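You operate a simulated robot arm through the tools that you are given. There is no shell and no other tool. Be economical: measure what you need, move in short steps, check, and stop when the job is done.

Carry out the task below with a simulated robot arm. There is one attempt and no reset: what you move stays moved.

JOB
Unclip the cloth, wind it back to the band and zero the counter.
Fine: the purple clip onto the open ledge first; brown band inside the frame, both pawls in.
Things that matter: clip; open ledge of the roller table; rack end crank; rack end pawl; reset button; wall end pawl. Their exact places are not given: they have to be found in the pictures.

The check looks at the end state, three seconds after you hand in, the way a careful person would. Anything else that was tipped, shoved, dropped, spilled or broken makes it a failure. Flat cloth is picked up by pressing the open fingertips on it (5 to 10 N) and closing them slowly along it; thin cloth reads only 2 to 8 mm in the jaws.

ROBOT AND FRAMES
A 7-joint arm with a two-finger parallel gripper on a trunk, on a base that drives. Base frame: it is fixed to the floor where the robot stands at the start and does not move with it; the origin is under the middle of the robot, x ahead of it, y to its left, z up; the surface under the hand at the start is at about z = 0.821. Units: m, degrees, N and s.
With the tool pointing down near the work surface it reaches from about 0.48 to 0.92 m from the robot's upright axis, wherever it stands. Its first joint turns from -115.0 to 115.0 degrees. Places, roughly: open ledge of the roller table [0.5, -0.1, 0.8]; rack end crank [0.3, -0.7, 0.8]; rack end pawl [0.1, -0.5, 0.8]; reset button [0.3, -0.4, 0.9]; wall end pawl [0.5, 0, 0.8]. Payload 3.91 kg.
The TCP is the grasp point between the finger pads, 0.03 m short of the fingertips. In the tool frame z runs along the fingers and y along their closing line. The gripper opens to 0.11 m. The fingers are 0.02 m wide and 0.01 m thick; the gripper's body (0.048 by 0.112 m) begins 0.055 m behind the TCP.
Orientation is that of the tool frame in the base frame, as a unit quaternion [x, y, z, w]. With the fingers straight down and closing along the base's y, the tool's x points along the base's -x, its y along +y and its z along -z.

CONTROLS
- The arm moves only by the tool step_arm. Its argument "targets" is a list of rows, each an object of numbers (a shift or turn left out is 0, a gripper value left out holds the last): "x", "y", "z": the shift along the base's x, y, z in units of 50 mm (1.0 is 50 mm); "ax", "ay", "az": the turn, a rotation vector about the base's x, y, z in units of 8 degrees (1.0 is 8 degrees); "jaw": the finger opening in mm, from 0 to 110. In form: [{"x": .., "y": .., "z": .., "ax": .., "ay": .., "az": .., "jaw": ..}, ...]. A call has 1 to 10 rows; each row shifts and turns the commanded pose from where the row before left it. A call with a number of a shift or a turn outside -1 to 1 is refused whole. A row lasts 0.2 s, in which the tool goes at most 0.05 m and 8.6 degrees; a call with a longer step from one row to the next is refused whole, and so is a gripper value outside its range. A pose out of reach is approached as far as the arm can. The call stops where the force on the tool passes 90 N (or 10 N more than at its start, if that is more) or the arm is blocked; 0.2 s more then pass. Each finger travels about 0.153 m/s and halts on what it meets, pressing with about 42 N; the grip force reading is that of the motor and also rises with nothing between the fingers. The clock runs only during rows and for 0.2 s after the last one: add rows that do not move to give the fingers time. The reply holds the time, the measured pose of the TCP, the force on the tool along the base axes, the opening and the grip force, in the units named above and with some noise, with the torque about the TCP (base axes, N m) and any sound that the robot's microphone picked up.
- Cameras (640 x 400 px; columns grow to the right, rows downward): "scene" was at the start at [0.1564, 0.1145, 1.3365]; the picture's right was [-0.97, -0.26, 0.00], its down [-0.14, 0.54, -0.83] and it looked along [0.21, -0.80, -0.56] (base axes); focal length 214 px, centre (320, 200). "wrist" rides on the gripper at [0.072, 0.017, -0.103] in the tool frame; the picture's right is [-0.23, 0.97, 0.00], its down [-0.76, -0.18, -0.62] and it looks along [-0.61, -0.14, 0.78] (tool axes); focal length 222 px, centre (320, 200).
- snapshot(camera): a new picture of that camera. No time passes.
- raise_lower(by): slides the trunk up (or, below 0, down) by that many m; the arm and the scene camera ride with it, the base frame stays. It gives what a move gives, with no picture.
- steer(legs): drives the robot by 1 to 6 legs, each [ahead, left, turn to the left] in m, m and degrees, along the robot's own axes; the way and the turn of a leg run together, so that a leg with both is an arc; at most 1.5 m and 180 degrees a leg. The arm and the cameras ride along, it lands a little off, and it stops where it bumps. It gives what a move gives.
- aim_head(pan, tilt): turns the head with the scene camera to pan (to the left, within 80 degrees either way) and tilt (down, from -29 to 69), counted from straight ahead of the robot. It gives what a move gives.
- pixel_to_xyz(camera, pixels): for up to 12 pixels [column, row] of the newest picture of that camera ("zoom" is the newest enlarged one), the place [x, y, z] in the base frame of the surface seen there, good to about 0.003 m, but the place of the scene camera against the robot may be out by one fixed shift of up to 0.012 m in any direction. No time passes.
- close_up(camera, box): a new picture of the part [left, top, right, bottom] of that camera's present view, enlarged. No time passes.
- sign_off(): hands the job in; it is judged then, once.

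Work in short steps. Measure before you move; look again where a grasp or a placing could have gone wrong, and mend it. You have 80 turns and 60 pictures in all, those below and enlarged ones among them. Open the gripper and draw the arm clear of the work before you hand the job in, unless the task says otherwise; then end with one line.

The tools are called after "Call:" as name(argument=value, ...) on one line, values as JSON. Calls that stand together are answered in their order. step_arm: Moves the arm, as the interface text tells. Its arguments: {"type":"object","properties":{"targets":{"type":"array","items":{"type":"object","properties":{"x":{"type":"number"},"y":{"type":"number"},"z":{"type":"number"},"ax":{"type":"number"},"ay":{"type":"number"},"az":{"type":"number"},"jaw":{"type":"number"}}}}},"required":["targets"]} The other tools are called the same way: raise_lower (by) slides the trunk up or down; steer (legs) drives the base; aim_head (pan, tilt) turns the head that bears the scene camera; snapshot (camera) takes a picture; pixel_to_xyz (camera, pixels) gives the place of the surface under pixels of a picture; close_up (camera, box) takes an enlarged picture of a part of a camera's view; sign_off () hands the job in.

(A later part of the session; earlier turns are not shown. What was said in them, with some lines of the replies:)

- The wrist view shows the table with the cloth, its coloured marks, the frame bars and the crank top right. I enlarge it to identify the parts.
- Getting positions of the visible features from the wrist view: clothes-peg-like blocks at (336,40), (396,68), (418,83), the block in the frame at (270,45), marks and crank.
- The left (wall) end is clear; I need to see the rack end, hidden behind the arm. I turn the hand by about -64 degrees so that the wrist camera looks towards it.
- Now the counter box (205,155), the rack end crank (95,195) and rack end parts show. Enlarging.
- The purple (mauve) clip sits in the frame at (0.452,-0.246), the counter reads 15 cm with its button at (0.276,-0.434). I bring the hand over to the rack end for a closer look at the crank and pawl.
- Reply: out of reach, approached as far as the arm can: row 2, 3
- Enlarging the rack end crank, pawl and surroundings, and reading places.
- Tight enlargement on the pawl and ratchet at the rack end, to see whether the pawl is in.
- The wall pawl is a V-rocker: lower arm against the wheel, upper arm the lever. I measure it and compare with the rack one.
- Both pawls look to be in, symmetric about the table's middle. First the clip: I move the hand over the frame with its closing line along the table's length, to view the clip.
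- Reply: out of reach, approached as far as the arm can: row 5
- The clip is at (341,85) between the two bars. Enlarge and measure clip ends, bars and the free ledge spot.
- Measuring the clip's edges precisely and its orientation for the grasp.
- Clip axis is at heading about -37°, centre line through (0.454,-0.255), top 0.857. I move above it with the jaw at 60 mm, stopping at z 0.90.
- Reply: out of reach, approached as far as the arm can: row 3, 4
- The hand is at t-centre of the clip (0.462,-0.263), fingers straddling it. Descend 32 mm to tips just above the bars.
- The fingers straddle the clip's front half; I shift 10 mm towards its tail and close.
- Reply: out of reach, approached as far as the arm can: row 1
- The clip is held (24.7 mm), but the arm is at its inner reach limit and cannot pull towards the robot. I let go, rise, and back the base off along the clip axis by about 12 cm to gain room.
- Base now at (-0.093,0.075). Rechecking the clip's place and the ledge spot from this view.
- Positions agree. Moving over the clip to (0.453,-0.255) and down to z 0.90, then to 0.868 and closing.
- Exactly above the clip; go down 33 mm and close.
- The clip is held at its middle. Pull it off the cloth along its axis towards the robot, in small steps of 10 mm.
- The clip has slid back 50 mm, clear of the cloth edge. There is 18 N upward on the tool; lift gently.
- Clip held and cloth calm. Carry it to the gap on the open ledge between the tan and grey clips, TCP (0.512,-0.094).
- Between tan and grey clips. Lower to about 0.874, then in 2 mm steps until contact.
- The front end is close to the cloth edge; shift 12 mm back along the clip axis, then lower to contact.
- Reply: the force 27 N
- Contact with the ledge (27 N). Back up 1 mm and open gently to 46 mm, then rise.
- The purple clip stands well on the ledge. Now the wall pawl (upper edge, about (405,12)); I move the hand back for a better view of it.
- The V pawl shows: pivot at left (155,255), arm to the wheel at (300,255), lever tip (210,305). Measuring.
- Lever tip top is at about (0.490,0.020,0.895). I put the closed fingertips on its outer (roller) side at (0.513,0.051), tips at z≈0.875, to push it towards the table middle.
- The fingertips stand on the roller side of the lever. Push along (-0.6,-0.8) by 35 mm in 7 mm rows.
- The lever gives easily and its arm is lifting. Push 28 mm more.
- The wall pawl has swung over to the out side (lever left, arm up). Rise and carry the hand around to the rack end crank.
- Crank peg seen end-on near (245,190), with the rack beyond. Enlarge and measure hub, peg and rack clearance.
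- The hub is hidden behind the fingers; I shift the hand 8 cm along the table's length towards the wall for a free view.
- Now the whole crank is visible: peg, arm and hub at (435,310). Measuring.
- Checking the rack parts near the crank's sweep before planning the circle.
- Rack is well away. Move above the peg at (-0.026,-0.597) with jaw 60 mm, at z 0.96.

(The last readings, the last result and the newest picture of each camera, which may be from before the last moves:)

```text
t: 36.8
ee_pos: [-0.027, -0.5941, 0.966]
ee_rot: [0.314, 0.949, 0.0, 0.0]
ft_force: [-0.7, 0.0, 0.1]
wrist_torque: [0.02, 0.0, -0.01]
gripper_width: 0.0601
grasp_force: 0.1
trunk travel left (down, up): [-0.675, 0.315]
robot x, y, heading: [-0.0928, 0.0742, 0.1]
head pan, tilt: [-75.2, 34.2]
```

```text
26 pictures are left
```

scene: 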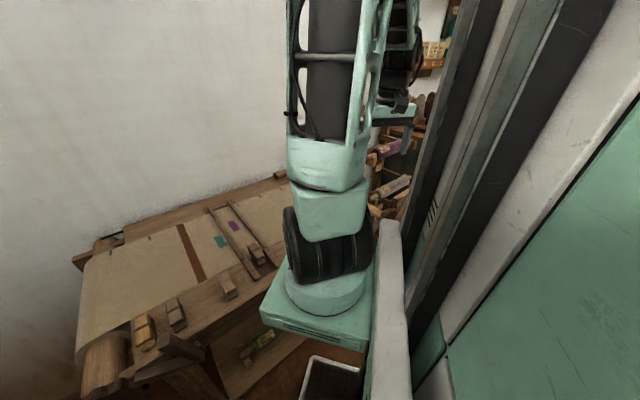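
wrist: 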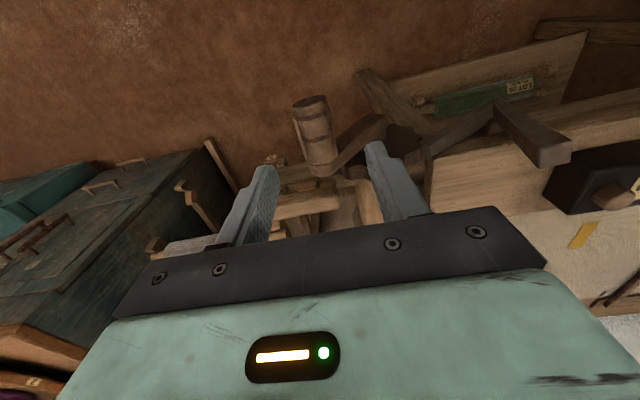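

The peg lies centred between the fingers. Lower to the peg's axis height 0.847 and close.

Call:
step_arm(targets=[{"z": -0.8}, {"z": -0.8}, {"z": -0.75}, {}, {"jaw": 45}, {"jaw": 30}, {"jaw": 20}, {"jaw": 20}, {}])

Call:
snapshot(camera="wrist")

```text
t: 38.8
ee_pos: [-0.027, -0.5959, 0.8498]
ee_rot: [0.316, 0.949, -0.003, 0.0]
ft_force: [-13.3, -19.2, 21.6]
wrist_torque: [-0.37, 0.33, 0.25]
gripper_width: 0.0335
grasp_force: 44.7
trunk travel left (down, up): [-0.675, 0.315]
robot x, y, heading: [-0.091, 0.0694, 0.3]
head pan, tilt: [-75.2, 34.2]
```

```text
25 pictures are left
```

wrist: 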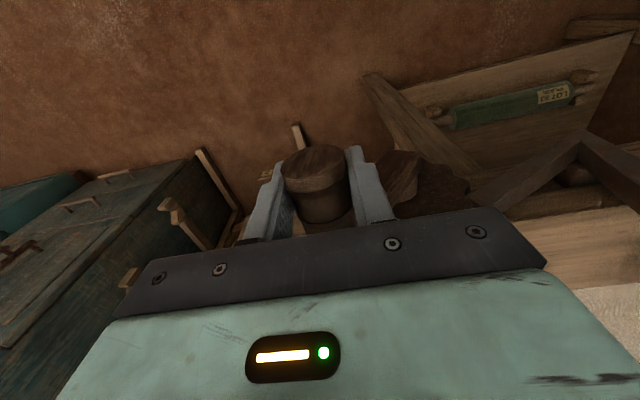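

Peg held (33.5 mm), with a ~30 N radial push outward on the hand: the peg's centre is a few mm further out. Ease 3 mm outward to relax.

Call:
step_arm(targets=[{"x": -0.036, "y": -0.048, "z": 0.03}, {}, {}])

```text
t: 39.6
ee_pos: [-0.0277, -0.597, 0.8486]
ee_rot: [0.314, 0.949, 0.0, 0.001]
ft_force: [-4.0, -12.2, 18.6]
wrist_torque: [-0.04, -0.45, -0.07]
gripper_width: 0.0339
grasp_force: 45.0
trunk travel left (down, up): [-0.675, 0.315]
robot x, y, heading: [-0.0889, 0.073, -0.1]
head pan, tilt: [-75.2, 34.2]
```

Begin cranking: three 8° steps of the circle (radius 0.107, hub at s=-0.418, z=0.772), outward and down, and check the forces.

Call:
step_arm(targets=[{"x": -0.121, "y": -0.159, "z": -0.222}, {}, {"x": -0.101, "y": -0.134, "z": -0.248}, {}, {"x": -0.079, "y": -0.104, "z": -0.268}, {}])

Call:
snapshot(camera="wrist")

```text
t: 41.0
ee_pos: [-0.0419, -0.6176, 0.8109]
ee_rot: [0.315, 0.949, 0.001, 0.0]
ft_force: [1.3, -14.4, 12.7]
wrist_torque: [0.4, -0.56, 0.28]
gripper_width: 0.0338
grasp_force: 44.8
trunk travel left (down, up): [-0.675, 0.315]
robot x, y, heading: [-0.0907, 0.0742, 0.1]
head pan, tilt: [-75.2, 34.2]
```

```text
24 pictures are left
```

wrist: 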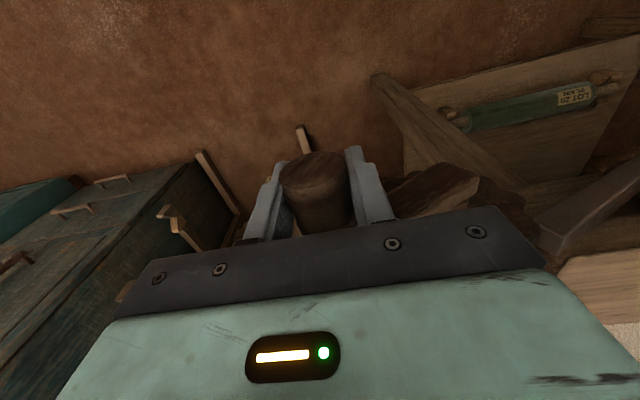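

The crank follows with modest force. Continue five more steps to about 108°.

Call:
step_arm(targets=[{"x": -0.056, "y": -0.073, "z": -0.284}, {}, {"x": -0.031, "y": -0.041, "z": -0.294}, {}, {"x": -0.006, "y": -0.008, "z": -0.298}, {}, {"x": 0.018, "y": 0.024, "z": -0.298}, {}, {"x": 0.043, "y": 0.057, "z": -0.29}, {}])

Call:
snapshot(camera="wrist")

Call:
snapshot(camera="scene")

```text
t: 43.2
ee_pos: [-0.0493, -0.6243, 0.738]
ee_rot: [0.314, 0.949, -0.006, -0.001]
ft_force: [-6.8, -52.2, -4.5]
wrist_torque: [1.13, -0.11, 0.53]
gripper_width: 0.043
grasp_force: 22.5
trunk travel left (down, up): [-0.675, 0.315]
robot x, y, heading: [-0.09, 0.0682, 0.2]
head pan, tilt: [-75.2, 34.2]
```

```text
23 pictures are left
```

wrist: 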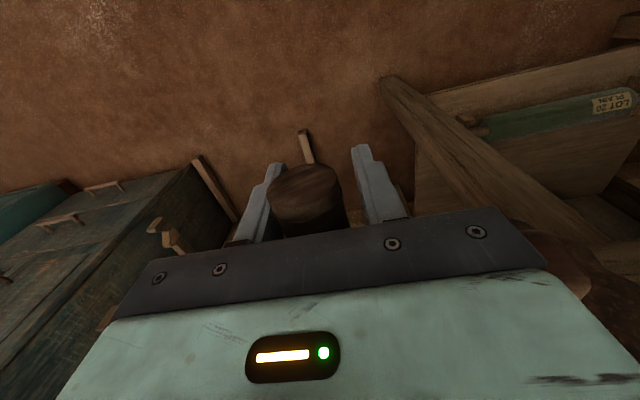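

```text
22 pictures are left
```

scene: 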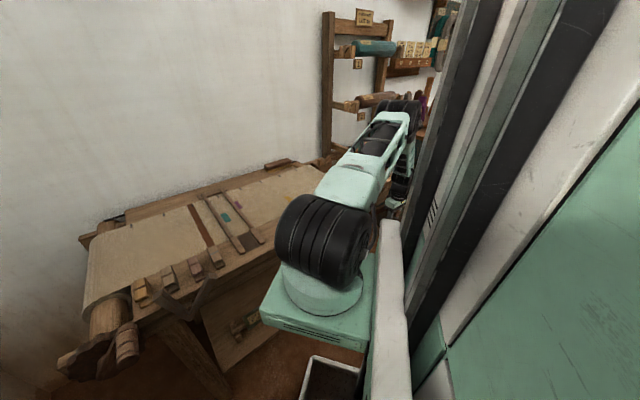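

The peg pushes outward 50 N and forced the jaws to 43 mm: my radius is too small. Measure the peg now and the band's progress.

Call:
pixel_to_xyz(camera="wrist", pixels=[[305, 180], [290, 190], [320, 180], [300, 215], [330, 215], [305, 168], [275, 200], [342, 195]])

Call:
pixel_to_xyz(camera="scene", pixels=[[201, 227], [226, 217], [236, 207], [207, 205], [228, 203], [212, 225], [240, 235], [125, 340], [80, 365], [180, 300], [165, 303], [210, 287]])

Call:
close_up(camera="scene", box=[60, 150, 300, 390])

```text
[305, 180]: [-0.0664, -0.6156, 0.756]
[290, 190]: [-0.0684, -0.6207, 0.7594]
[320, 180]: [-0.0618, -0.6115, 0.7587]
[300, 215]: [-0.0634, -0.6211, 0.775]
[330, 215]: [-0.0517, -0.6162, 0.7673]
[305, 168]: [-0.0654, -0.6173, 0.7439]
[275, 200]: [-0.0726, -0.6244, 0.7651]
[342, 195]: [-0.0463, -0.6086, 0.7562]
```

```text
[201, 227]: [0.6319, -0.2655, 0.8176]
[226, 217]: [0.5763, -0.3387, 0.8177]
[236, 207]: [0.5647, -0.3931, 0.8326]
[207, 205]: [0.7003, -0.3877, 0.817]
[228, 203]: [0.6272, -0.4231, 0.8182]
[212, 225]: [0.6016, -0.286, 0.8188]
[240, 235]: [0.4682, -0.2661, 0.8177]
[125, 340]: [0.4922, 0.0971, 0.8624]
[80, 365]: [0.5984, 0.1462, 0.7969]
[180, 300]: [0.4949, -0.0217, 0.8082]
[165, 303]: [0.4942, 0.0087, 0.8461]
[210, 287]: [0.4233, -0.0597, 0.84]
```

```text
1.67 times, centred on (180, 270) of scene
```

zoom: 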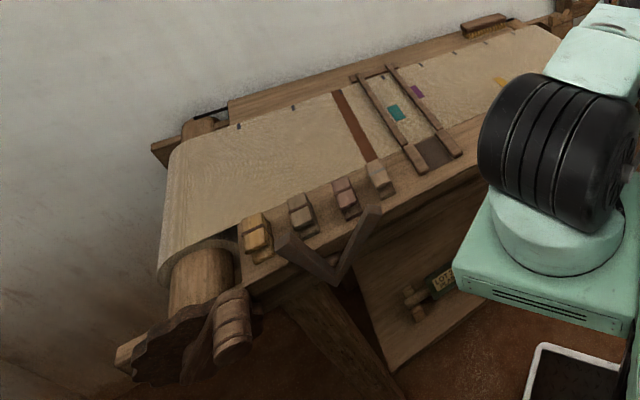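

The cloth moves: cyan mark is inside the frame, band about 10 cm to go. The peg is actually at s≈-0.531, z≈0.757 (it slid 2 cm up the fingers); so hub is about (-0.414,0.763), radius 0.116. I regrip it centred.

Call:
step_arm(targets=[{"jaw": 60}, {"x": -0.04, "y": -0.054, "z": 0.38}, {}, {"jaw": 45}, {"jaw": 30}, {"jaw": 20}, {}, {}])

Call:
snapshot(camera="wrist")

```text
t: 45.0
ee_pos: [-0.0532, -0.6222, 0.756]
ee_rot: [0.316, 0.949, -0.003, -0.001]
ft_force: [-25.6, -26.3, -3.3]
wrist_torque: [0.02, 0.03, -0.29]
gripper_width: 0.0381
grasp_force: 18.4
trunk travel left (down, up): [-0.675, 0.315]
robot x, y, heading: [-0.0889, 0.0721, 0.2]
head pan, tilt: [-75.2, 34.2]
```

```text
20 pictures are left
```

wrist: 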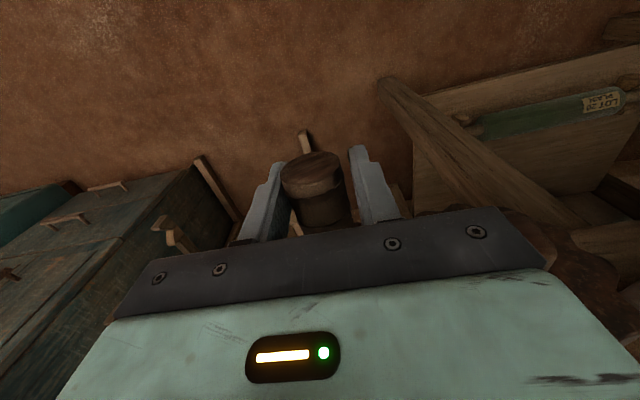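

Still offset: jaw 38 mm, 37 N outward. Move the hand 5 mm further out.

Call:
step_arm(targets=[{"x": -0.06, "y": -0.08}, {}, {}])

```text
t: 45.8
ee_pos: [-0.0521, -0.6249, 0.7553]
ee_rot: [0.315, 0.949, 0.0, -0.001]
ft_force: [-25.6, -14.6, -6.7]
wrist_torque: [-0.16, 0.04, -0.27]
gripper_width: 0.034
grasp_force: 41.2
trunk travel left (down, up): [-0.675, 0.315]
robot x, y, heading: [-0.0884, 0.0725, 0.2]
head pan, tilt: [-75.2, 34.2]
```

Grip is good again (34 mm). Two more 8° steps, checking.

Call:
step_arm(targets=[{"z": -0.16}, {"z": -0.16}, {"x": 0.027, "y": 0.036, "z": -0.156}, {"x": 0.027, "y": 0.036, "z": -0.156}, {}])

```text
t: 47.0
ee_pos: [-0.048, -0.618, 0.7269]
ee_rot: [0.314, 0.949, 0.002, 0.0]
ft_force: [-6.9, 35.2, 19.2]
wrist_torque: [0.34, -0.52, 0.21]
gripper_width: 0.0336
grasp_force: 45.4
trunk travel left (down, up): [-0.675, 0.315]
robot x, y, heading: [-0.0924, 0.0726, 0.5]
head pan, tilt: [-75.2, 34.2]
```

Force has now turned inward, so the radius is ~0.1055 about (-0.424,0.768). Continue with corrected steps.

Call:
step_arm(targets=[{"x": 0.041, "y": 0.103, "z": -0.131}, {"x": 0.04, "y": 0.104, "z": -0.131}, {"x": 0.05, "y": 0.067, "z": -0.121}, {"x": 0.051, "y": 0.067, "z": -0.121}, {}])

```text
t: 48.2
ee_pos: [-0.0402, -0.6073, 0.6993]
ee_rot: [0.315, 0.949, -0.002, -0.001]
ft_force: [-15.4, -24.9, -18.0]
wrist_torque: [0.31, -0.54, -0.13]
gripper_width: 0.0337
grasp_force: 45.1
trunk travel left (down, up): [-0.675, 0.315]
robot x, y, heading: [-0.0866, 0.0722, 0.2]
head pan, tilt: [-75.2, 34.2]
```

Now it pushes outward again (r≈0.1085). Continue three steps with that correction.

Call:
step_arm(targets=[{"x": 0.044, "y": 0.058, "z": -0.136}, {"x": 0.044, "y": 0.058, "z": -0.136}, {"x": 0.071, "y": 0.094, "z": -0.095}, {"x": 0.072, "y": 0.094, "z": -0.095}, {"x": 0.078, "y": 0.103, "z": -0.078}, {"x": 0.079, "y": 0.104, "z": -0.078}, {}])

Call:
close_up(camera="scene", box=[180, 160, 290, 270])

```text
t: 49.8
ee_pos: [-0.0191, -0.5785, 0.6676]
ee_rot: [0.313, 0.95, 0.001, -0.001]
ft_force: [-6.2, -3.3, -3.7]
wrist_torque: [0.35, -0.35, 0.68]
gripper_width: 0.0339
grasp_force: 44.9
trunk travel left (down, up): [-0.675, 0.315]
robot x, y, heading: [-0.0929, 0.0746, 0.3]
head pan, tilt: [-75.2, 34.2]
```

```text
3.64 times, centred on (235, 215) of scene
```

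zoom: 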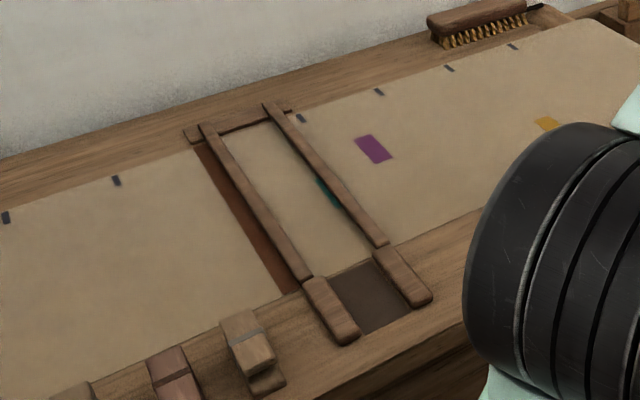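

The band is just beside the wall-side bar. Measure band and bars for the remaining travel.

Call:
pixel_to_xyz(camera="zoom", pixels=[[222, 195], [240, 235], [262, 262], [275, 275], [285, 285], [250, 190], [275, 230], [300, 150], [335, 185], [360, 220], [300, 210], [330, 198]])

```text
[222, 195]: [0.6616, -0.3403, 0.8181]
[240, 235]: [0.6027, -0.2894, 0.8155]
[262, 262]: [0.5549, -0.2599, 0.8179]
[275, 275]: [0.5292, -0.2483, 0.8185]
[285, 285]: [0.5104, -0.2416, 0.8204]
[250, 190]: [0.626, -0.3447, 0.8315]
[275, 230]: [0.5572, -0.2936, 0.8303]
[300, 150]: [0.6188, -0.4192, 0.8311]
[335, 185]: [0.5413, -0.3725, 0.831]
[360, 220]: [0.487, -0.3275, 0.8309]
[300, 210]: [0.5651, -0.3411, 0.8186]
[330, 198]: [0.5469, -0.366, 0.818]
```

Band centre is ~54 mm from the frame centre; about 63° more of the crank. Continue three steps around the bottom.

Call:
step_arm(targets=[{"x": 0.083, "y": 0.109, "z": -0.061}, {"x": 0.083, "y": 0.109, "z": -0.061}, {"x": 0.087, "y": 0.115, "z": -0.041}, {"x": 0.087, "y": 0.115, "z": -0.041}, {"x": 0.09, "y": 0.119, "z": -0.021}, {"x": 0.09, "y": 0.119, "z": -0.021}, {}])

```text
t: 51.4
ee_pos: [0.0051, -0.5458, 0.6554]
ee_rot: [0.315, 0.949, -0.001, 0.0]
ft_force: [-12.2, -4.9, 2.8]
wrist_torque: [0.78, -0.67, 0.02]
gripper_width: 0.0338
grasp_force: 44.9
trunk travel left (down, up): [-0.675, 0.315]
robot x, y, heading: [-0.0901, 0.0718, 0.5]
head pan, tilt: [-75.2, 34.2]
```

Forces are small. Three more steps, then check the band.

Call:
step_arm(targets=[{"x": 0.09, "y": 0.12}, {"x": 0.09, "y": 0.12}, {"x": 0.09, "y": 0.119, "z": 0.021}, {"x": 0.09, "y": 0.119, "z": 0.021}, {"x": 0.087, "y": 0.115, "z": 0.041}, {"x": 0.087, "y": 0.115, "z": 0.041}, {}])

Call:
close_up(camera="scene", box=[180, 160, 290, 270])

Call:
snapshot(camera="wrist")

```text
t: 53.0
ee_pos: [0.0312, -0.5086, 0.6643]
ee_rot: [0.315, 0.949, 0.0, -0.001]
ft_force: [-16.3, -1.6, -2.7]
wrist_torque: [0.79, -0.88, 0.04]
gripper_width: 0.0339
grasp_force: 44.9
trunk travel left (down, up): [-0.675, 0.315]
robot x, y, heading: [-0.0917, 0.0709, 0.4]
head pan, tilt: [-75.2, 34.2]
```

```text
3.64 times, centred on (235, 215) of scene
```

zoom: 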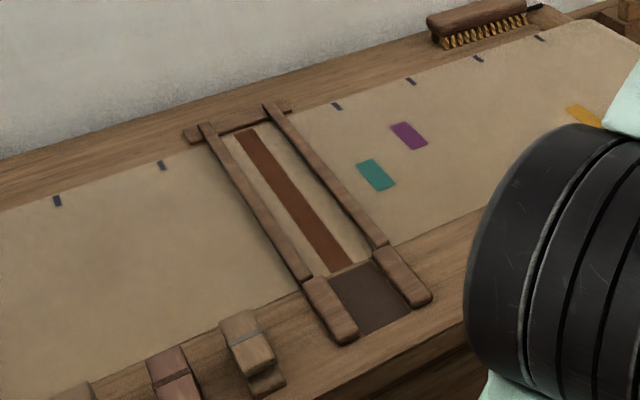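

```text
17 pictures are left
```

wrist: 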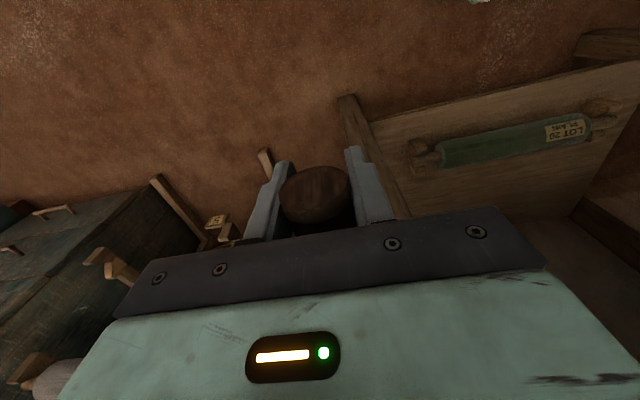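

The band is inside the frame. Measure its centring between the bars.

Call:
pixel_to_xyz(camera="zoom", pixels=[[270, 180], [290, 180], [300, 215], [322, 215], [315, 240], [340, 240], [252, 190], [275, 230], [320, 170], [360, 220], [300, 260], [375, 240]])

```text
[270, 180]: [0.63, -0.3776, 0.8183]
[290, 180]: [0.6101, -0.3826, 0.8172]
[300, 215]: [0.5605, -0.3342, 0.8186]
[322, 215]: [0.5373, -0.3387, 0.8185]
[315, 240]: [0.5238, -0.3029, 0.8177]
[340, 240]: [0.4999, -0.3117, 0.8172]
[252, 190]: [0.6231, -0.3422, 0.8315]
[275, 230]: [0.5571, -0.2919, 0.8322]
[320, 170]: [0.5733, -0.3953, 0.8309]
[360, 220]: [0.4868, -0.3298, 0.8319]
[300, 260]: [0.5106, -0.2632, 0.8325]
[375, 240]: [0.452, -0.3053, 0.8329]
```

Band centre s≈0.066 against frame centre 0.068: well placed. Release the peg, back off along the axis and rise.

Call:
step_arm(targets=[{"jaw": 42}, {"jaw": 60}, {}, {"x": -0.4, "y": 0.3}, {"x": -0.4, "y": 0.3}, {"z": 0.9}, {"z": 0.9}, {"z": 0.9}, {"z": 0.9}, {"z": 0.9}])

Call:
close_up(camera="scene", box=[180, 160, 290, 270])

```text
t: 55.2
ee_pos: [-0.0055, -0.4759, 0.8909]
ee_rot: [0.315, 0.949, 0.001, 0.0]
ft_force: [-0.8, 0.6, -0.9]
wrist_torque: [-0.01, -0.01, -0.01]
gripper_width: 0.0599
grasp_force: 0.1
trunk travel left (down, up): [-0.675, 0.315]
robot x, y, heading: [-0.0908, 0.0689, 0.2]
head pan, tilt: [-75.2, 34.2]
```

```text
3.64 times, centred on (235, 215) of scene
```

zoom: 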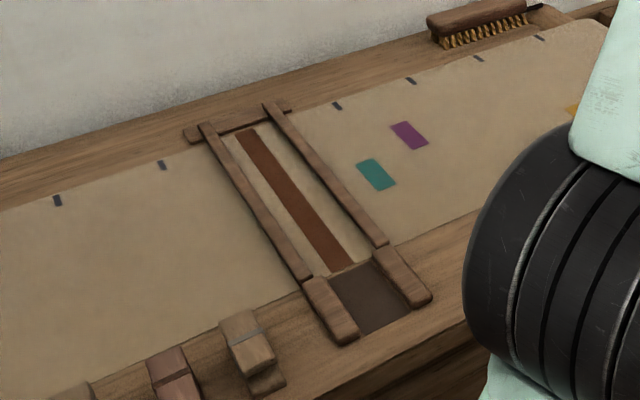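

The band stays put. Rise and swing back to the wall pawl; look at the rack pawl on the way.

Call:
step_arm(targets=[{"z": 0.9, "jaw": 0}, {"z": 0.9}, {"z": 0.9}, {"x": 0.88, "y": 0.42}, {"x": 0.88, "y": 0.42}, {"x": 0.88, "y": 0.42}, {"x": 0.88, "y": 0.42}, {"x": 0.88, "y": 0.42}, {"x": 0.88, "y": 0.42}, {"x": 0.7, "y": 0.5}])

Call:
snapshot(camera="wrist")

Call:
step_arm(targets=[{"x": 0.5, "y": 0.85}, {"x": 0.5, "y": 0.85}, {"x": 0.4, "y": 0.88}, {"x": 0.4, "y": 0.88}, {"x": 0.2, "y": 0.9}, {"x": 0.1, "y": 0.9}, {"x": 0.1, "y": 0.9}, {}])

Call:
snapshot(camera="wrist")

```text
t: 57.4
ee_pos: [0.2923, -0.3282, 1.027]
ee_rot: [0.315, 0.949, 0.0, -0.001]
ft_force: [-0.6, -0.8, -0.6]
wrist_torque: [0.0, -0.01, 0.0]
gripper_width: 0.0001
grasp_force: 37.6
trunk travel left (down, up): [-0.675, 0.315]
robot x, y, heading: [-0.0936, 0.0706, 0.2]
head pan, tilt: [-75.2, 34.2]
```

```text
15 pictures are left
```

wrist: 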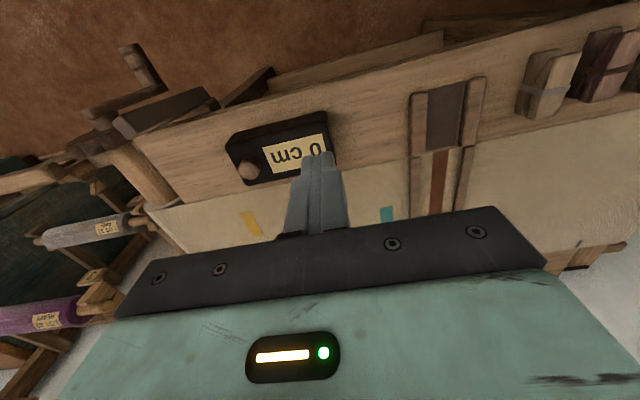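

```text
t: 59.2
ee_pos: [0.4033, -0.0193, 1.0207]
ee_rot: [0.315, 0.949, 0.0, 0.0]
ft_force: [0.6, -0.8, -0.1]
wrist_torque: [-0.01, 0.0, 0.0]
gripper_width: 0.0002
grasp_force: 38.0
trunk travel left (down, up): [-0.675, 0.315]
robot x, y, heading: [-0.0898, 0.0745, 0.1]
head pan, tilt: [-75.2, 34.2]
```

```text
14 pictures are left
```

wrist: 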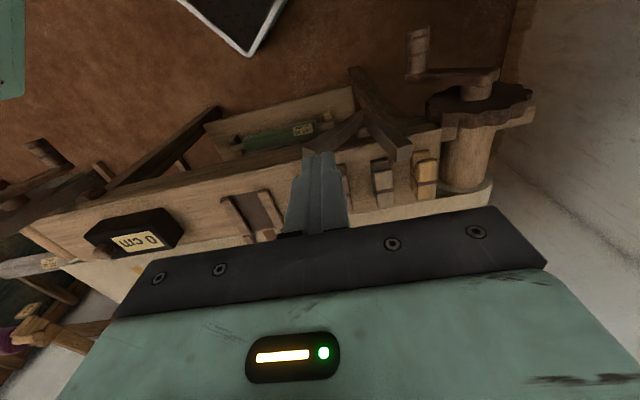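

The counter shows "0 cm" after rewinding (I'll still press reset). Now measure the flipped wall pawl: vertex (370,115), arm tip (400,150), lever behind the fingers.

Call:
close_up(camera="wrist", box=[290, 60, 490, 200])

Call:
pixel_to_xyz(camera="wrist", pixels=[[402, 152], [390, 145], [405, 145], [385, 130], [370, 115], [350, 128], [330, 138], [335, 145], [365, 122], [445, 130], [380, 120]])

```text
2.86 times, centred on (390, 130) of wrist
```

zoom: 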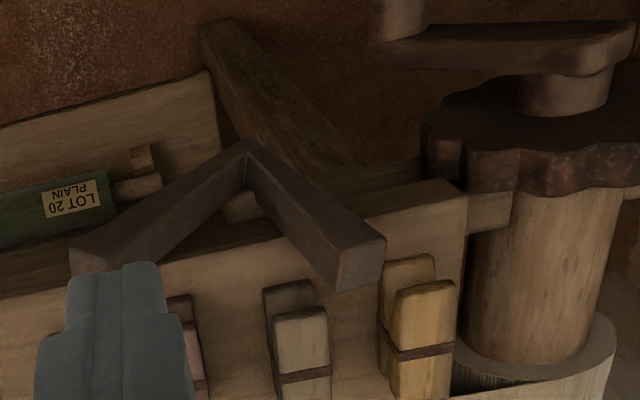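

```text
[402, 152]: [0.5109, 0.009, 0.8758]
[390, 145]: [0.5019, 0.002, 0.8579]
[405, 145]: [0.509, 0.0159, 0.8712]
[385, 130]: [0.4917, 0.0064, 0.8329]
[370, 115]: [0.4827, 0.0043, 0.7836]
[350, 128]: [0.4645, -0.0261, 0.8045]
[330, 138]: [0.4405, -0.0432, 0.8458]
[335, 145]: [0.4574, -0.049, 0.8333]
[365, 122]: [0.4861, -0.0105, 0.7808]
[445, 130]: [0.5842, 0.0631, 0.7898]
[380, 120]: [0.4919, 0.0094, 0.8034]
```

The V gap is at s≈0.27. I lower the closed fingers into it at (0.466,-0.012), tips z≈0.878, ready to push the arm back outward.

Call:
step_arm(targets=[{"x": 0.63, "y": 0.07}, {"x": 0.63, "y": 0.07}, {}, {"z": -0.75}, {"z": -0.75}, {"z": -0.75}, {}])

Call:
step_arm(targets=[{"x": 0.085, "y": 0.112}, {"x": 0.085, "y": 0.112}, {"x": 0.085, "y": 0.112}, {"x": 0.085, "y": 0.112}, {"x": 0.085, "y": 0.112}, {"x": 0.085, "y": 0.112}, {}])

Call:
snapshot(camera="wrist")

```text
t: 60.8
ee_pos: [0.4675, -0.014, 0.9131]
ee_rot: [0.315, 0.949, 0.001, 0.001]
ft_force: [-0.8, -0.8, -0.4]
wrist_torque: [0.01, -0.01, 0.0]
gripper_width: 0.0002
grasp_force: 37.6
trunk travel left (down, up): [-0.675, 0.315]
robot x, y, heading: [-0.0932, 0.0733, 0.2]
head pan, tilt: [-75.2, 34.2]
```

```text
t: 62.4
ee_pos: [0.4887, 0.0208, 0.9113]
ee_rot: [0.315, 0.949, -0.001, -0.001]
ft_force: [0.2, -0.2, -0.8]
wrist_torque: [0.03, 0.0, 0.0]
gripper_width: 0.0004
grasp_force: 38.1
trunk travel left (down, up): [-0.675, 0.315]
robot x, y, heading: [-0.0925, 0.0752, 0.2]
head pan, tilt: [-75.2, 34.2]
```

```text
12 pictures are left
```

wrist: 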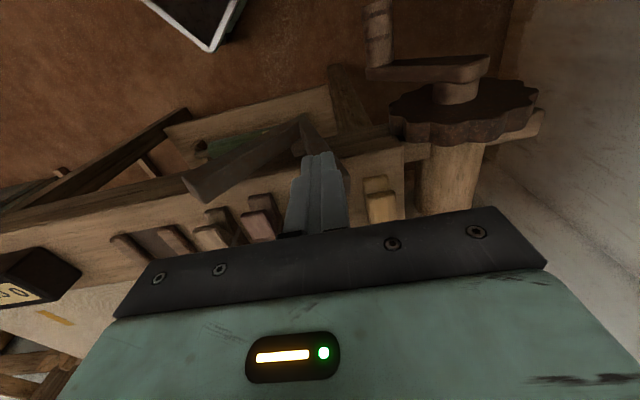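

Fingers now touch the arm. Continue pushing outward 40 mm.

Call:
step_arm(targets=[{"x": 0.085, "y": 0.112}, {"x": 0.085, "y": 0.112}, {"x": 0.085, "y": 0.112}, {"x": 0.085, "y": 0.112}, {"x": 0.085, "y": 0.112}, {"x": 0.085, "y": 0.112}, {}, {}])

Call:
snapshot(camera="wrist")

```text
t: 64.2
ee_pos: [0.5142, 0.0541, 0.9098]
ee_rot: [0.314, 0.949, 0.001, 0.0]
ft_force: [-0.1, -0.1, 0.6]
wrist_torque: [0.03, 0.03, 0.01]
gripper_width: 0.0
grasp_force: 37.5
trunk travel left (down, up): [-0.675, 0.315]
robot x, y, heading: [-0.0901, 0.0726, 0.3]
head pan, tilt: [-75.2, 34.2]
```

```text
11 pictures are left
```

wrist: 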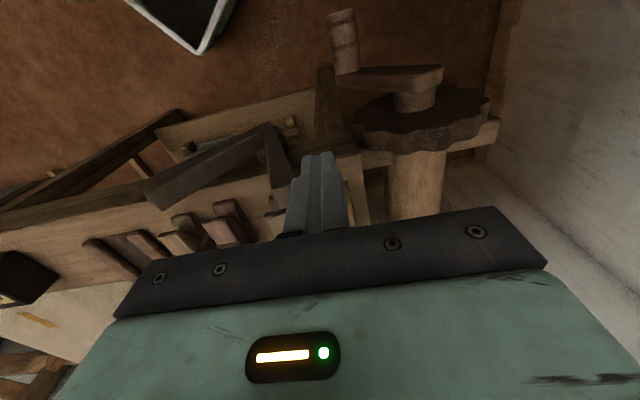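

The fingertips (z 0.88) slid over the arm, which still stands up. I go back over it into the V and 20 mm lower.

Call:
step_arm(targets=[{"z": 0.6}, {"x": -0.48, "y": -0.63}, {"x": -0.48, "y": -0.63}, {}, {"z": -0.5}, {"z": -0.5}, {}, {}])

Call:
step_arm(targets=[{"x": 0.085, "y": 0.112}, {"x": 0.085, "y": 0.112}, {"x": 0.085, "y": 0.112}, {"x": 0.085, "y": 0.112}, {"x": 0.085, "y": 0.112}, {}])

Call:
snapshot(camera="wrist")

```text
t: 66.0
ee_pos: [0.4669, -0.0082, 0.8923]
ee_rot: [0.315, 0.949, 0.0, 0.0]
ft_force: [0.0, 0.6, 0.3]
wrist_torque: [0.0, 0.01, 0.04]
gripper_width: 0.0001
grasp_force: 38.2
trunk travel left (down, up): [-0.675, 0.315]
robot x, y, heading: [-0.0909, 0.07, 0.3]
head pan, tilt: [-75.2, 34.2]
```

```text
t: 67.4
ee_pos: [0.486, 0.0186, 0.8906]
ee_rot: [0.315, 0.949, 0.0, 0.0]
ft_force: [0.2, 0.2, -0.2]
wrist_torque: [-0.03, 0.0, 0.02]
gripper_width: 0.0002
grasp_force: 37.6
trunk travel left (down, up): [-0.675, 0.315]
robot x, y, heading: [-0.0896, 0.0722, 0.6]
head pan, tilt: [-75.2, 34.2]
```

```text
10 pictures are left
```

wrist: 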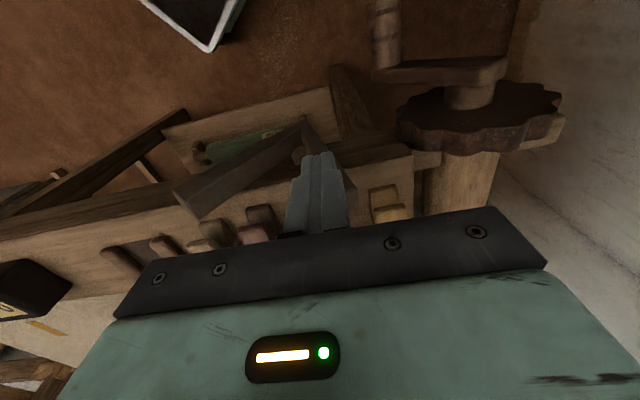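

The arm lies slightly further from the robot (t≈0.40) than my fingers (0.376), so they pass beside it. Retreat, shift 17 mm deeper, and push again.

Call:
step_arm(targets=[{"x": -0.42, "y": -0.558}, {}, {"x": 0.27, "y": -0.205}, {}, {"x": 0.085, "y": 0.112}, {"x": 0.085, "y": 0.112}, {"x": 0.085, "y": 0.112}, {"x": 0.085, "y": 0.112}, {"x": 0.085, "y": 0.112}, {}])

Call:
snapshot(camera="wrist")

```text
t: 69.6
ee_pos: [0.5019, 0.0086, 0.8908]
ee_rot: [0.314, 0.949, 0.0, 0.001]
ft_force: [-0.7, 1.0, 0.2]
wrist_torque: [-0.01, -0.02, -0.01]
gripper_width: 0.0001
grasp_force: 37.9
trunk travel left (down, up): [-0.675, 0.315]
robot x, y, heading: [-0.0889, 0.0688, 0.2]
head pan, tilt: [-75.2, 34.2]
```

```text
9 pictures are left
```

wrist: 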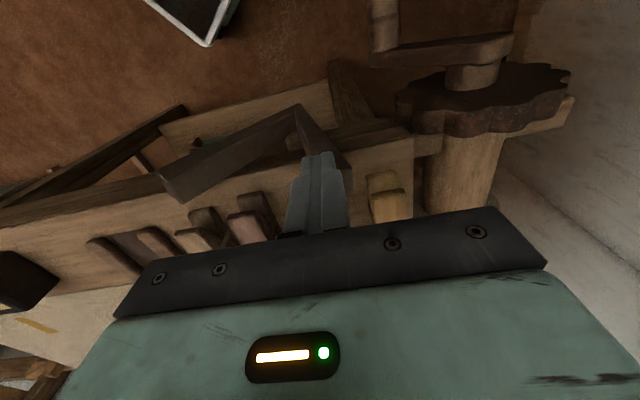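

The fingers are now behind the arm, its end showing at (348,165). Push another 35 mm.

Call:
step_arm(targets=[{"x": 0.085, "y": 0.112}, {"x": 0.085, "y": 0.112}, {"x": 0.085, "y": 0.112}, {"x": 0.085, "y": 0.112}, {"x": 0.085, "y": 0.112}, {}, {}])

Call:
snapshot(camera="wrist")

```text
t: 71.2
ee_pos: [0.5235, 0.038, 0.8903]
ee_rot: [0.315, 0.949, 0.0, 0.0]
ft_force: [0.1, -0.1, 0.2]
wrist_torque: [0.0, 0.02, -0.01]
gripper_width: 0.0
grasp_force: 37.1
trunk travel left (down, up): [-0.675, 0.315]
robot x, y, heading: [-0.0922, 0.0744, 0.1]
head pan, tilt: [-75.2, 34.2]
```

```text
8 pictures are left
```

wrist: 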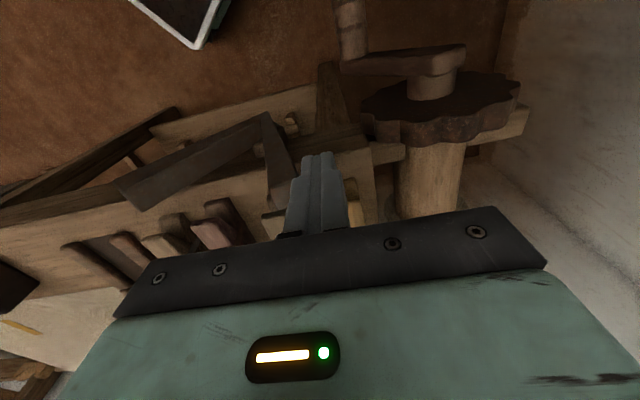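

Passed it again without force. Measure the pawl carefully from this picture.

Call:
pixel_to_xyz(camera="wrist", pixels=[[130, 195], [145, 185], [125, 180], [200, 155], [250, 125], [265, 118], [272, 140], [280, 160], [290, 175], [270, 200], [280, 205], [293, 165]])

Call:
close_up(camera="wrist", box=[100, 90, 320, 240])

```text
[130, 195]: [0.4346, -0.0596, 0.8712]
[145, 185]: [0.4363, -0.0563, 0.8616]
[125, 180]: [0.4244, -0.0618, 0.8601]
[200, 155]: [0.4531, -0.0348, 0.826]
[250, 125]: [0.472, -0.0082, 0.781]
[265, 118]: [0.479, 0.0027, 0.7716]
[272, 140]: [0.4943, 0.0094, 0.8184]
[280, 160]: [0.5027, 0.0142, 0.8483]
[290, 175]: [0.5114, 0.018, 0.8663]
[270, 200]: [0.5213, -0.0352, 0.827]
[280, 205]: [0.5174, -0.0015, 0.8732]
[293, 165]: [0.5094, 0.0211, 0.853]
```

```text
2.67 times, centred on (210, 165) of wrist
```

zoom: 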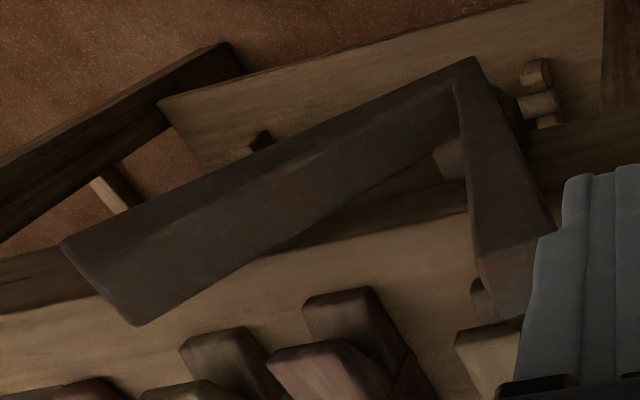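

The lever tip is at s≈0.21, t≈0.383, z≈0.87. I go over to its inner side (0.411,-0.092), lower with tips at z≈0.855, and will push the lever itself outward.

Call:
step_arm(targets=[{"z": 0.9}, {"z": 0.9}, {"x": -0.5625, "y": -0.65}, {"x": -0.5625, "y": -0.65}, {"x": -0.5625, "y": -0.65}, {"x": -0.5625, "y": -0.65}, {}, {"z": -0.93}, {"z": -0.93}, {}])

Call:
step_arm(targets=[{"x": 0.097, "y": 0.1275}, {"x": 0.097, "y": 0.1275}, {"x": 0.097, "y": 0.1275}, {"x": 0.097, "y": 0.1275}, {"x": 0.097, "y": 0.1275}, {"x": 0.097, "y": 0.1275}, {"x": 0.097, "y": 0.1275}, {}])

Call:
snapshot(camera="wrist")

```text
t: 73.4
ee_pos: [0.4082, -0.0918, 0.8906]
ee_rot: [0.315, 0.949, 0.0, -0.002]
ft_force: [0.0, 0.0, 0.7]
wrist_torque: [0.01, 0.0, -0.03]
gripper_width: 0.0
grasp_force: 37.9
trunk travel left (down, up): [-0.675, 0.315]
robot x, y, heading: [-0.0898, 0.0766, 0.4]
head pan, tilt: [-75.2, 34.2]
```

```text
t: 74.4
ee_pos: [0.4185, -0.0782, 0.8909]
ee_rot: [0.325, 0.946, -0.003, -0.004]
ft_force: [-20.0, -24.8, 32.7]
wrist_torque: [-0.64, 0.29, -0.18]
gripper_width: 0.0
grasp_force: 37.6
trunk travel left (down, up): [-0.675, 0.315]
robot x, y, heading: [-0.0903, 0.071, 0.1]
head pan, tilt: [-75.2, 34.2]
stopped in row 4: the force on the tool passed its limit at 103 N (the readings are from after the stop); the commanded pose is now the measured one
```

```text
6 pictures are left
```

wrist: 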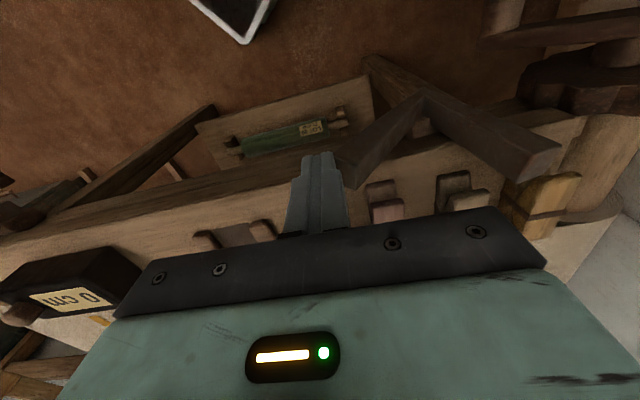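

The tip met the lever's end face (force up and back), jamming. I back off 20 mm, go 27 mm lower so that the finger's side catches the underside corner, and push again.

Call:
step_arm(targets=[{"x": -0.24, "y": -0.32}, {}, {"z": -0.54}, {}, {"x": 0.097, "y": 0.1275}, {"x": 0.097, "y": 0.1275}, {"x": 0.097, "y": 0.1275}, {"x": 0.097, "y": 0.1275}, {}])

```text
t: 76.4
ee_pos: [0.4278, -0.0659, 0.8628]
ee_rot: [0.321, 0.947, -0.002, -0.001]
ft_force: [-1.0, -0.7, 0.4]
wrist_torque: [0.0, -0.01, 0.01]
gripper_width: 0.0002
grasp_force: 38.2
trunk travel left (down, up): [-0.675, 0.315]
robot x, y, heading: [-0.0858, 0.0734, 0.1]
head pan, tilt: [-75.2, 34.2]
```

No jam now (force ≈1 N) and already past the former contact. Push on by 72 mm.

Call:
step_arm(targets=[{"x": 0.097, "y": 0.1275}, {"x": 0.097, "y": 0.1275}, {"x": 0.097, "y": 0.1275}, {"x": 0.097, "y": 0.1275}, {"x": 0.097, "y": 0.1275}, {"x": 0.097, "y": 0.1275}, {"x": 0.097, "y": 0.1275}, {"x": 0.097, "y": 0.1275}, {"x": 0.097, "y": 0.1275}, {}])

Call:
snapshot(camera="wrist")

```text
t: 78.6
ee_pos: [0.4741, -0.0086, 0.8606]
ee_rot: [0.322, 0.947, -0.003, -0.003]
ft_force: [-4.2, -8.3, 3.5]
wrist_torque: [-0.23, 0.14, -0.06]
gripper_width: 0.0
grasp_force: 37.7
trunk travel left (down, up): [-0.675, 0.315]
robot x, y, heading: [-0.0885, 0.0734, 0.3]
head pan, tilt: [-75.2, 34.2]
```

```text
5 pictures are left
```

wrist: 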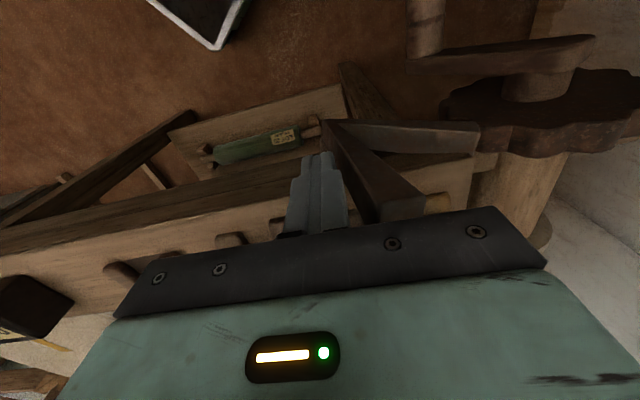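

The pawl has swung back to the wheel and now resists with ~9 N. Check the arm tip's height against its original (0.55,0.068,0.813).

Call:
pixel_to_xyz(camera="wrist", pixels=[[475, 125], [478, 145], [470, 135], [405, 205], [400, 195], [415, 200], [485, 130]])

Call:
step_arm(targets=[{"x": 0.03, "y": 0.04}, {}, {"x": -0.36, "y": -0.48}, {"z": 0.9}, {"z": 0.9}, {"z": 0.9}, {}])

Call:
close_up(camera="scene", box=[60, 160, 290, 390])

```text
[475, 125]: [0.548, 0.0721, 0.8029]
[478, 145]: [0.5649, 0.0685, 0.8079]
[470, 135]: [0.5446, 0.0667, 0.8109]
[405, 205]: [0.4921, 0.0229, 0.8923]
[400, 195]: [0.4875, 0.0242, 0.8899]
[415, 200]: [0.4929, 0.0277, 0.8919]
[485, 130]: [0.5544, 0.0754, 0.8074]
```

```text
t: 80.2
ee_pos: [0.4576, -0.0298, 1.001]
ee_rot: [0.321, 0.947, -0.002, -0.001]
ft_force: [0.2, 0.0, 0.1]
wrist_torque: [-0.02, 0.0, -0.01]
gripper_width: 0.0
grasp_force: 37.0
trunk travel left (down, up): [-0.675, 0.315]
robot x, y, heading: [-0.0912, 0.0732, 0.2]
head pan, tilt: [-75.2, 34.2]
```

```text
1.74 times, centred on (175, 275) of scene
```

zoom: 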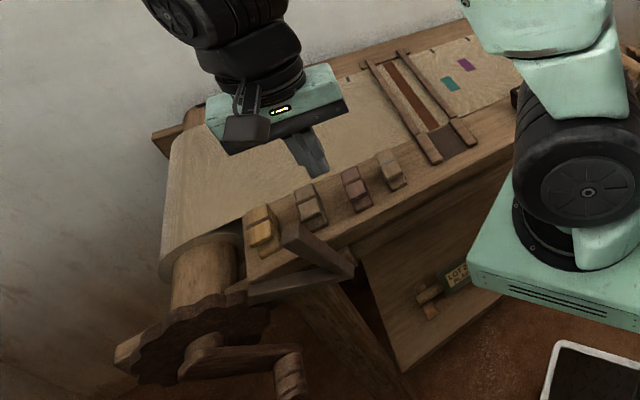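

Wall pawl is back in its original place; clips, band and frame are fine. Now go above the reset button at (0.271,-0.437).

Call:
step_arm(targets=[{"x": -0.412, "y": -0.905}, {"x": -0.412, "y": -0.905}, {"x": -0.412, "y": -0.905}, {"x": -0.412, "y": -0.905}, {"x": -0.412, "y": -0.905}, {"x": -0.412, "y": -0.905}, {"x": -0.412, "y": -0.905}, {"x": -0.412, "y": -0.905}, {"x": -0.412, "y": -0.905}, {}])

Call:
snapshot(camera="wrist")

```text
t: 82.4
ee_pos: [0.2728, -0.44, 0.994]
ee_rot: [0.322, 0.947, -0.003, -0.002]
ft_force: [0.6, 0.2, 0.4]
wrist_torque: [-0.04, 0.01, -0.01]
gripper_width: 0.0
grasp_force: 38.0
trunk travel left (down, up): [-0.675, 0.315]
robot x, y, heading: [-0.089, 0.0692, 0.2]
head pan, tilt: [-75.2, 34.2]
```

```text
3 pictures are left
```

wrist: 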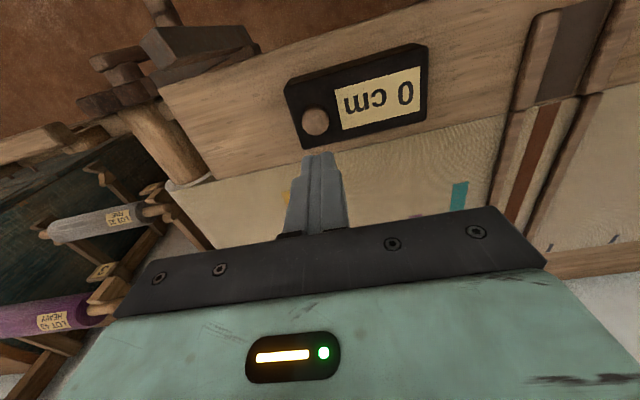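

Button at (316,122). Get its exact place.

Call:
pixel_to_xyz(camera="wrist", pixels=[[316, 122], [308, 122], [324, 122], [316, 114], [316, 131], [345, 110]])

```text
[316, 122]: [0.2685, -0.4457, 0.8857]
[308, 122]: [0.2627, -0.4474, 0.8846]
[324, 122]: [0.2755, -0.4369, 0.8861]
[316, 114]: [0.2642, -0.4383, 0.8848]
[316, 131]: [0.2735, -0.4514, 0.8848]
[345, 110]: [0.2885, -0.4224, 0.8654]
```

Button centre (0.269,-0.4445), top 0.886. Descend to just above, then press in 2 mm steps about 8 mm.

Call:
step_arm(targets=[{"x": -0.08, "y": -0.09, "z": -0.7}, {"z": -0.7}, {}, {"z": -0.06}, {"z": -0.06}, {"z": -0.06}, {}])

```text
t: 84.0
ee_pos: [0.2694, -0.4439, 0.9152]
ee_rot: [0.321, 0.947, -0.001, -0.002]
ft_force: [-0.2, 0.2, -0.3]
wrist_torque: [0.0, -0.02, 0.03]
gripper_width: 0.0001
grasp_force: 38.2
trunk travel left (down, up): [-0.675, 0.315]
robot x, y, heading: [-0.0851, 0.0744, 0.2]
head pan, tilt: [-75.2, 34.2]
```

At z 0.915, still no force; press on in 2 mm steps.

Call:
step_arm(targets=[{"z": -0.04}, {"z": -0.04}, {"z": -0.04}, {}])

```text
t: 85.0
ee_pos: [0.2682, -0.442, 0.9115]
ee_rot: [0.321, 0.947, -0.003, -0.001]
ft_force: [1.1, 0.6, 2.5]
wrist_torque: [0.03, -0.06, -0.02]
gripper_width: 0.0
grasp_force: 37.2
trunk travel left (down, up): [-0.675, 0.315]
robot x, y, heading: [-0.09, 0.0704, 0.4]
head pan, tilt: [-75.2, 34.2]
heard: click
```

A click was heard: the counter is reset. Rise clear, open the gripper, and take a last look.

Call:
step_arm(targets=[{"z": 0.4}, {"z": 0.8}, {"z": 0.9}, {"z": 0.9}, {"jaw": 80}, {"x": 0.2, "y": 0.6, "z": 0.4}, {"x": 0.2, "y": 0.6, "z": 0.4}, {}])

Call:
snapshot(camera="wrist")

Call:
close_up(camera="scene", box=[60, 160, 290, 390])

```text
t: 86.8
ee_pos: [0.2883, -0.3811, 1.1036]
ee_rot: [0.322, 0.947, -0.001, -0.002]
ft_force: [0.4, -1.1, -1.3]
wrist_torque: [-0.02, -0.02, 0.03]
gripper_width: 0.0801
grasp_force: 0.0
trunk travel left (down, up): [-0.675, 0.315]
robot x, y, heading: [-0.09, 0.0697, 0.2]
head pan, tilt: [-75.2, 34.2]
```

```text
2 pictures are left
```

wrist: 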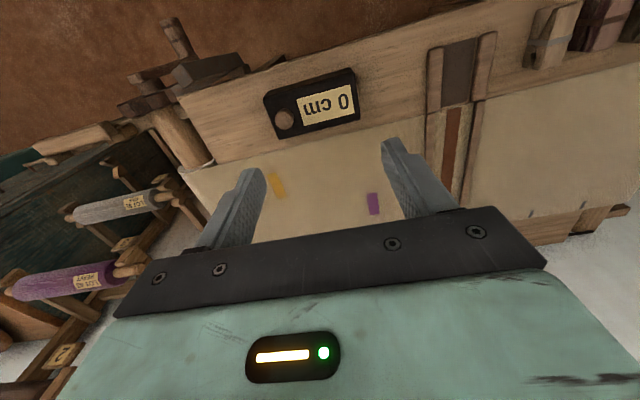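

```text
1.74 times, centred on (175, 275) of scene
```

zoom: 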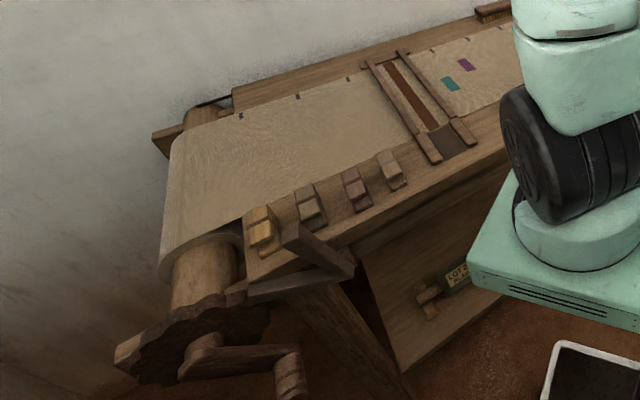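

All good; one last look at the rack pawl around (215,75).

Call:
close_up(camera="wrist", box=[110, 10, 280, 130])

Call:
pixel_to_xyz(camera="zoom", pixels=[[270, 260], [290, 230], [245, 240], [225, 270], [460, 200], [490, 215], [200, 300], [170, 330]])

```text
3.33 times, centred on (195, 70) of wrist
```

zoom: 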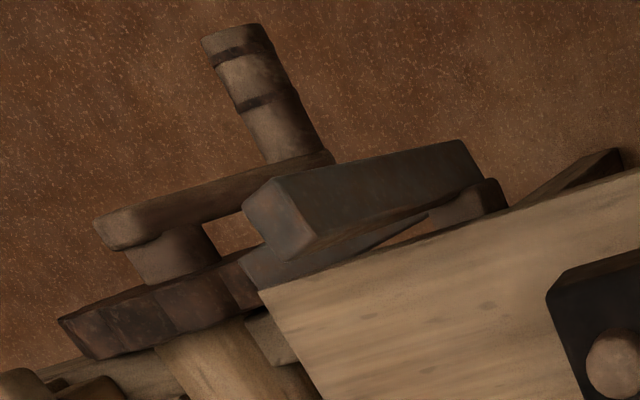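

```text
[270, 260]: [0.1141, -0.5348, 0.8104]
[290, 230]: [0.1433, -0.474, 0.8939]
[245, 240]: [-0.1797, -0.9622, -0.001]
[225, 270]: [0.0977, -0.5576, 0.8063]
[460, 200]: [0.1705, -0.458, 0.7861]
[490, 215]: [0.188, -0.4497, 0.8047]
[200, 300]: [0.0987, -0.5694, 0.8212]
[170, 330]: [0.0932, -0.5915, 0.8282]
```

The rack pawl is in (arm at the wheel, lever tip at 0.894 as before), the wall pawl is in, the band is in the frame, the clip is on the ledge and the counter reads 0. Handing in.

Call:
sign_off()

```text
The job is handed in.
```

The purple clip is on the open ledge, the cloth is wound back with the brown band inside the frame, both pawls are in and the counter reads 0 cm; the job is handed in.
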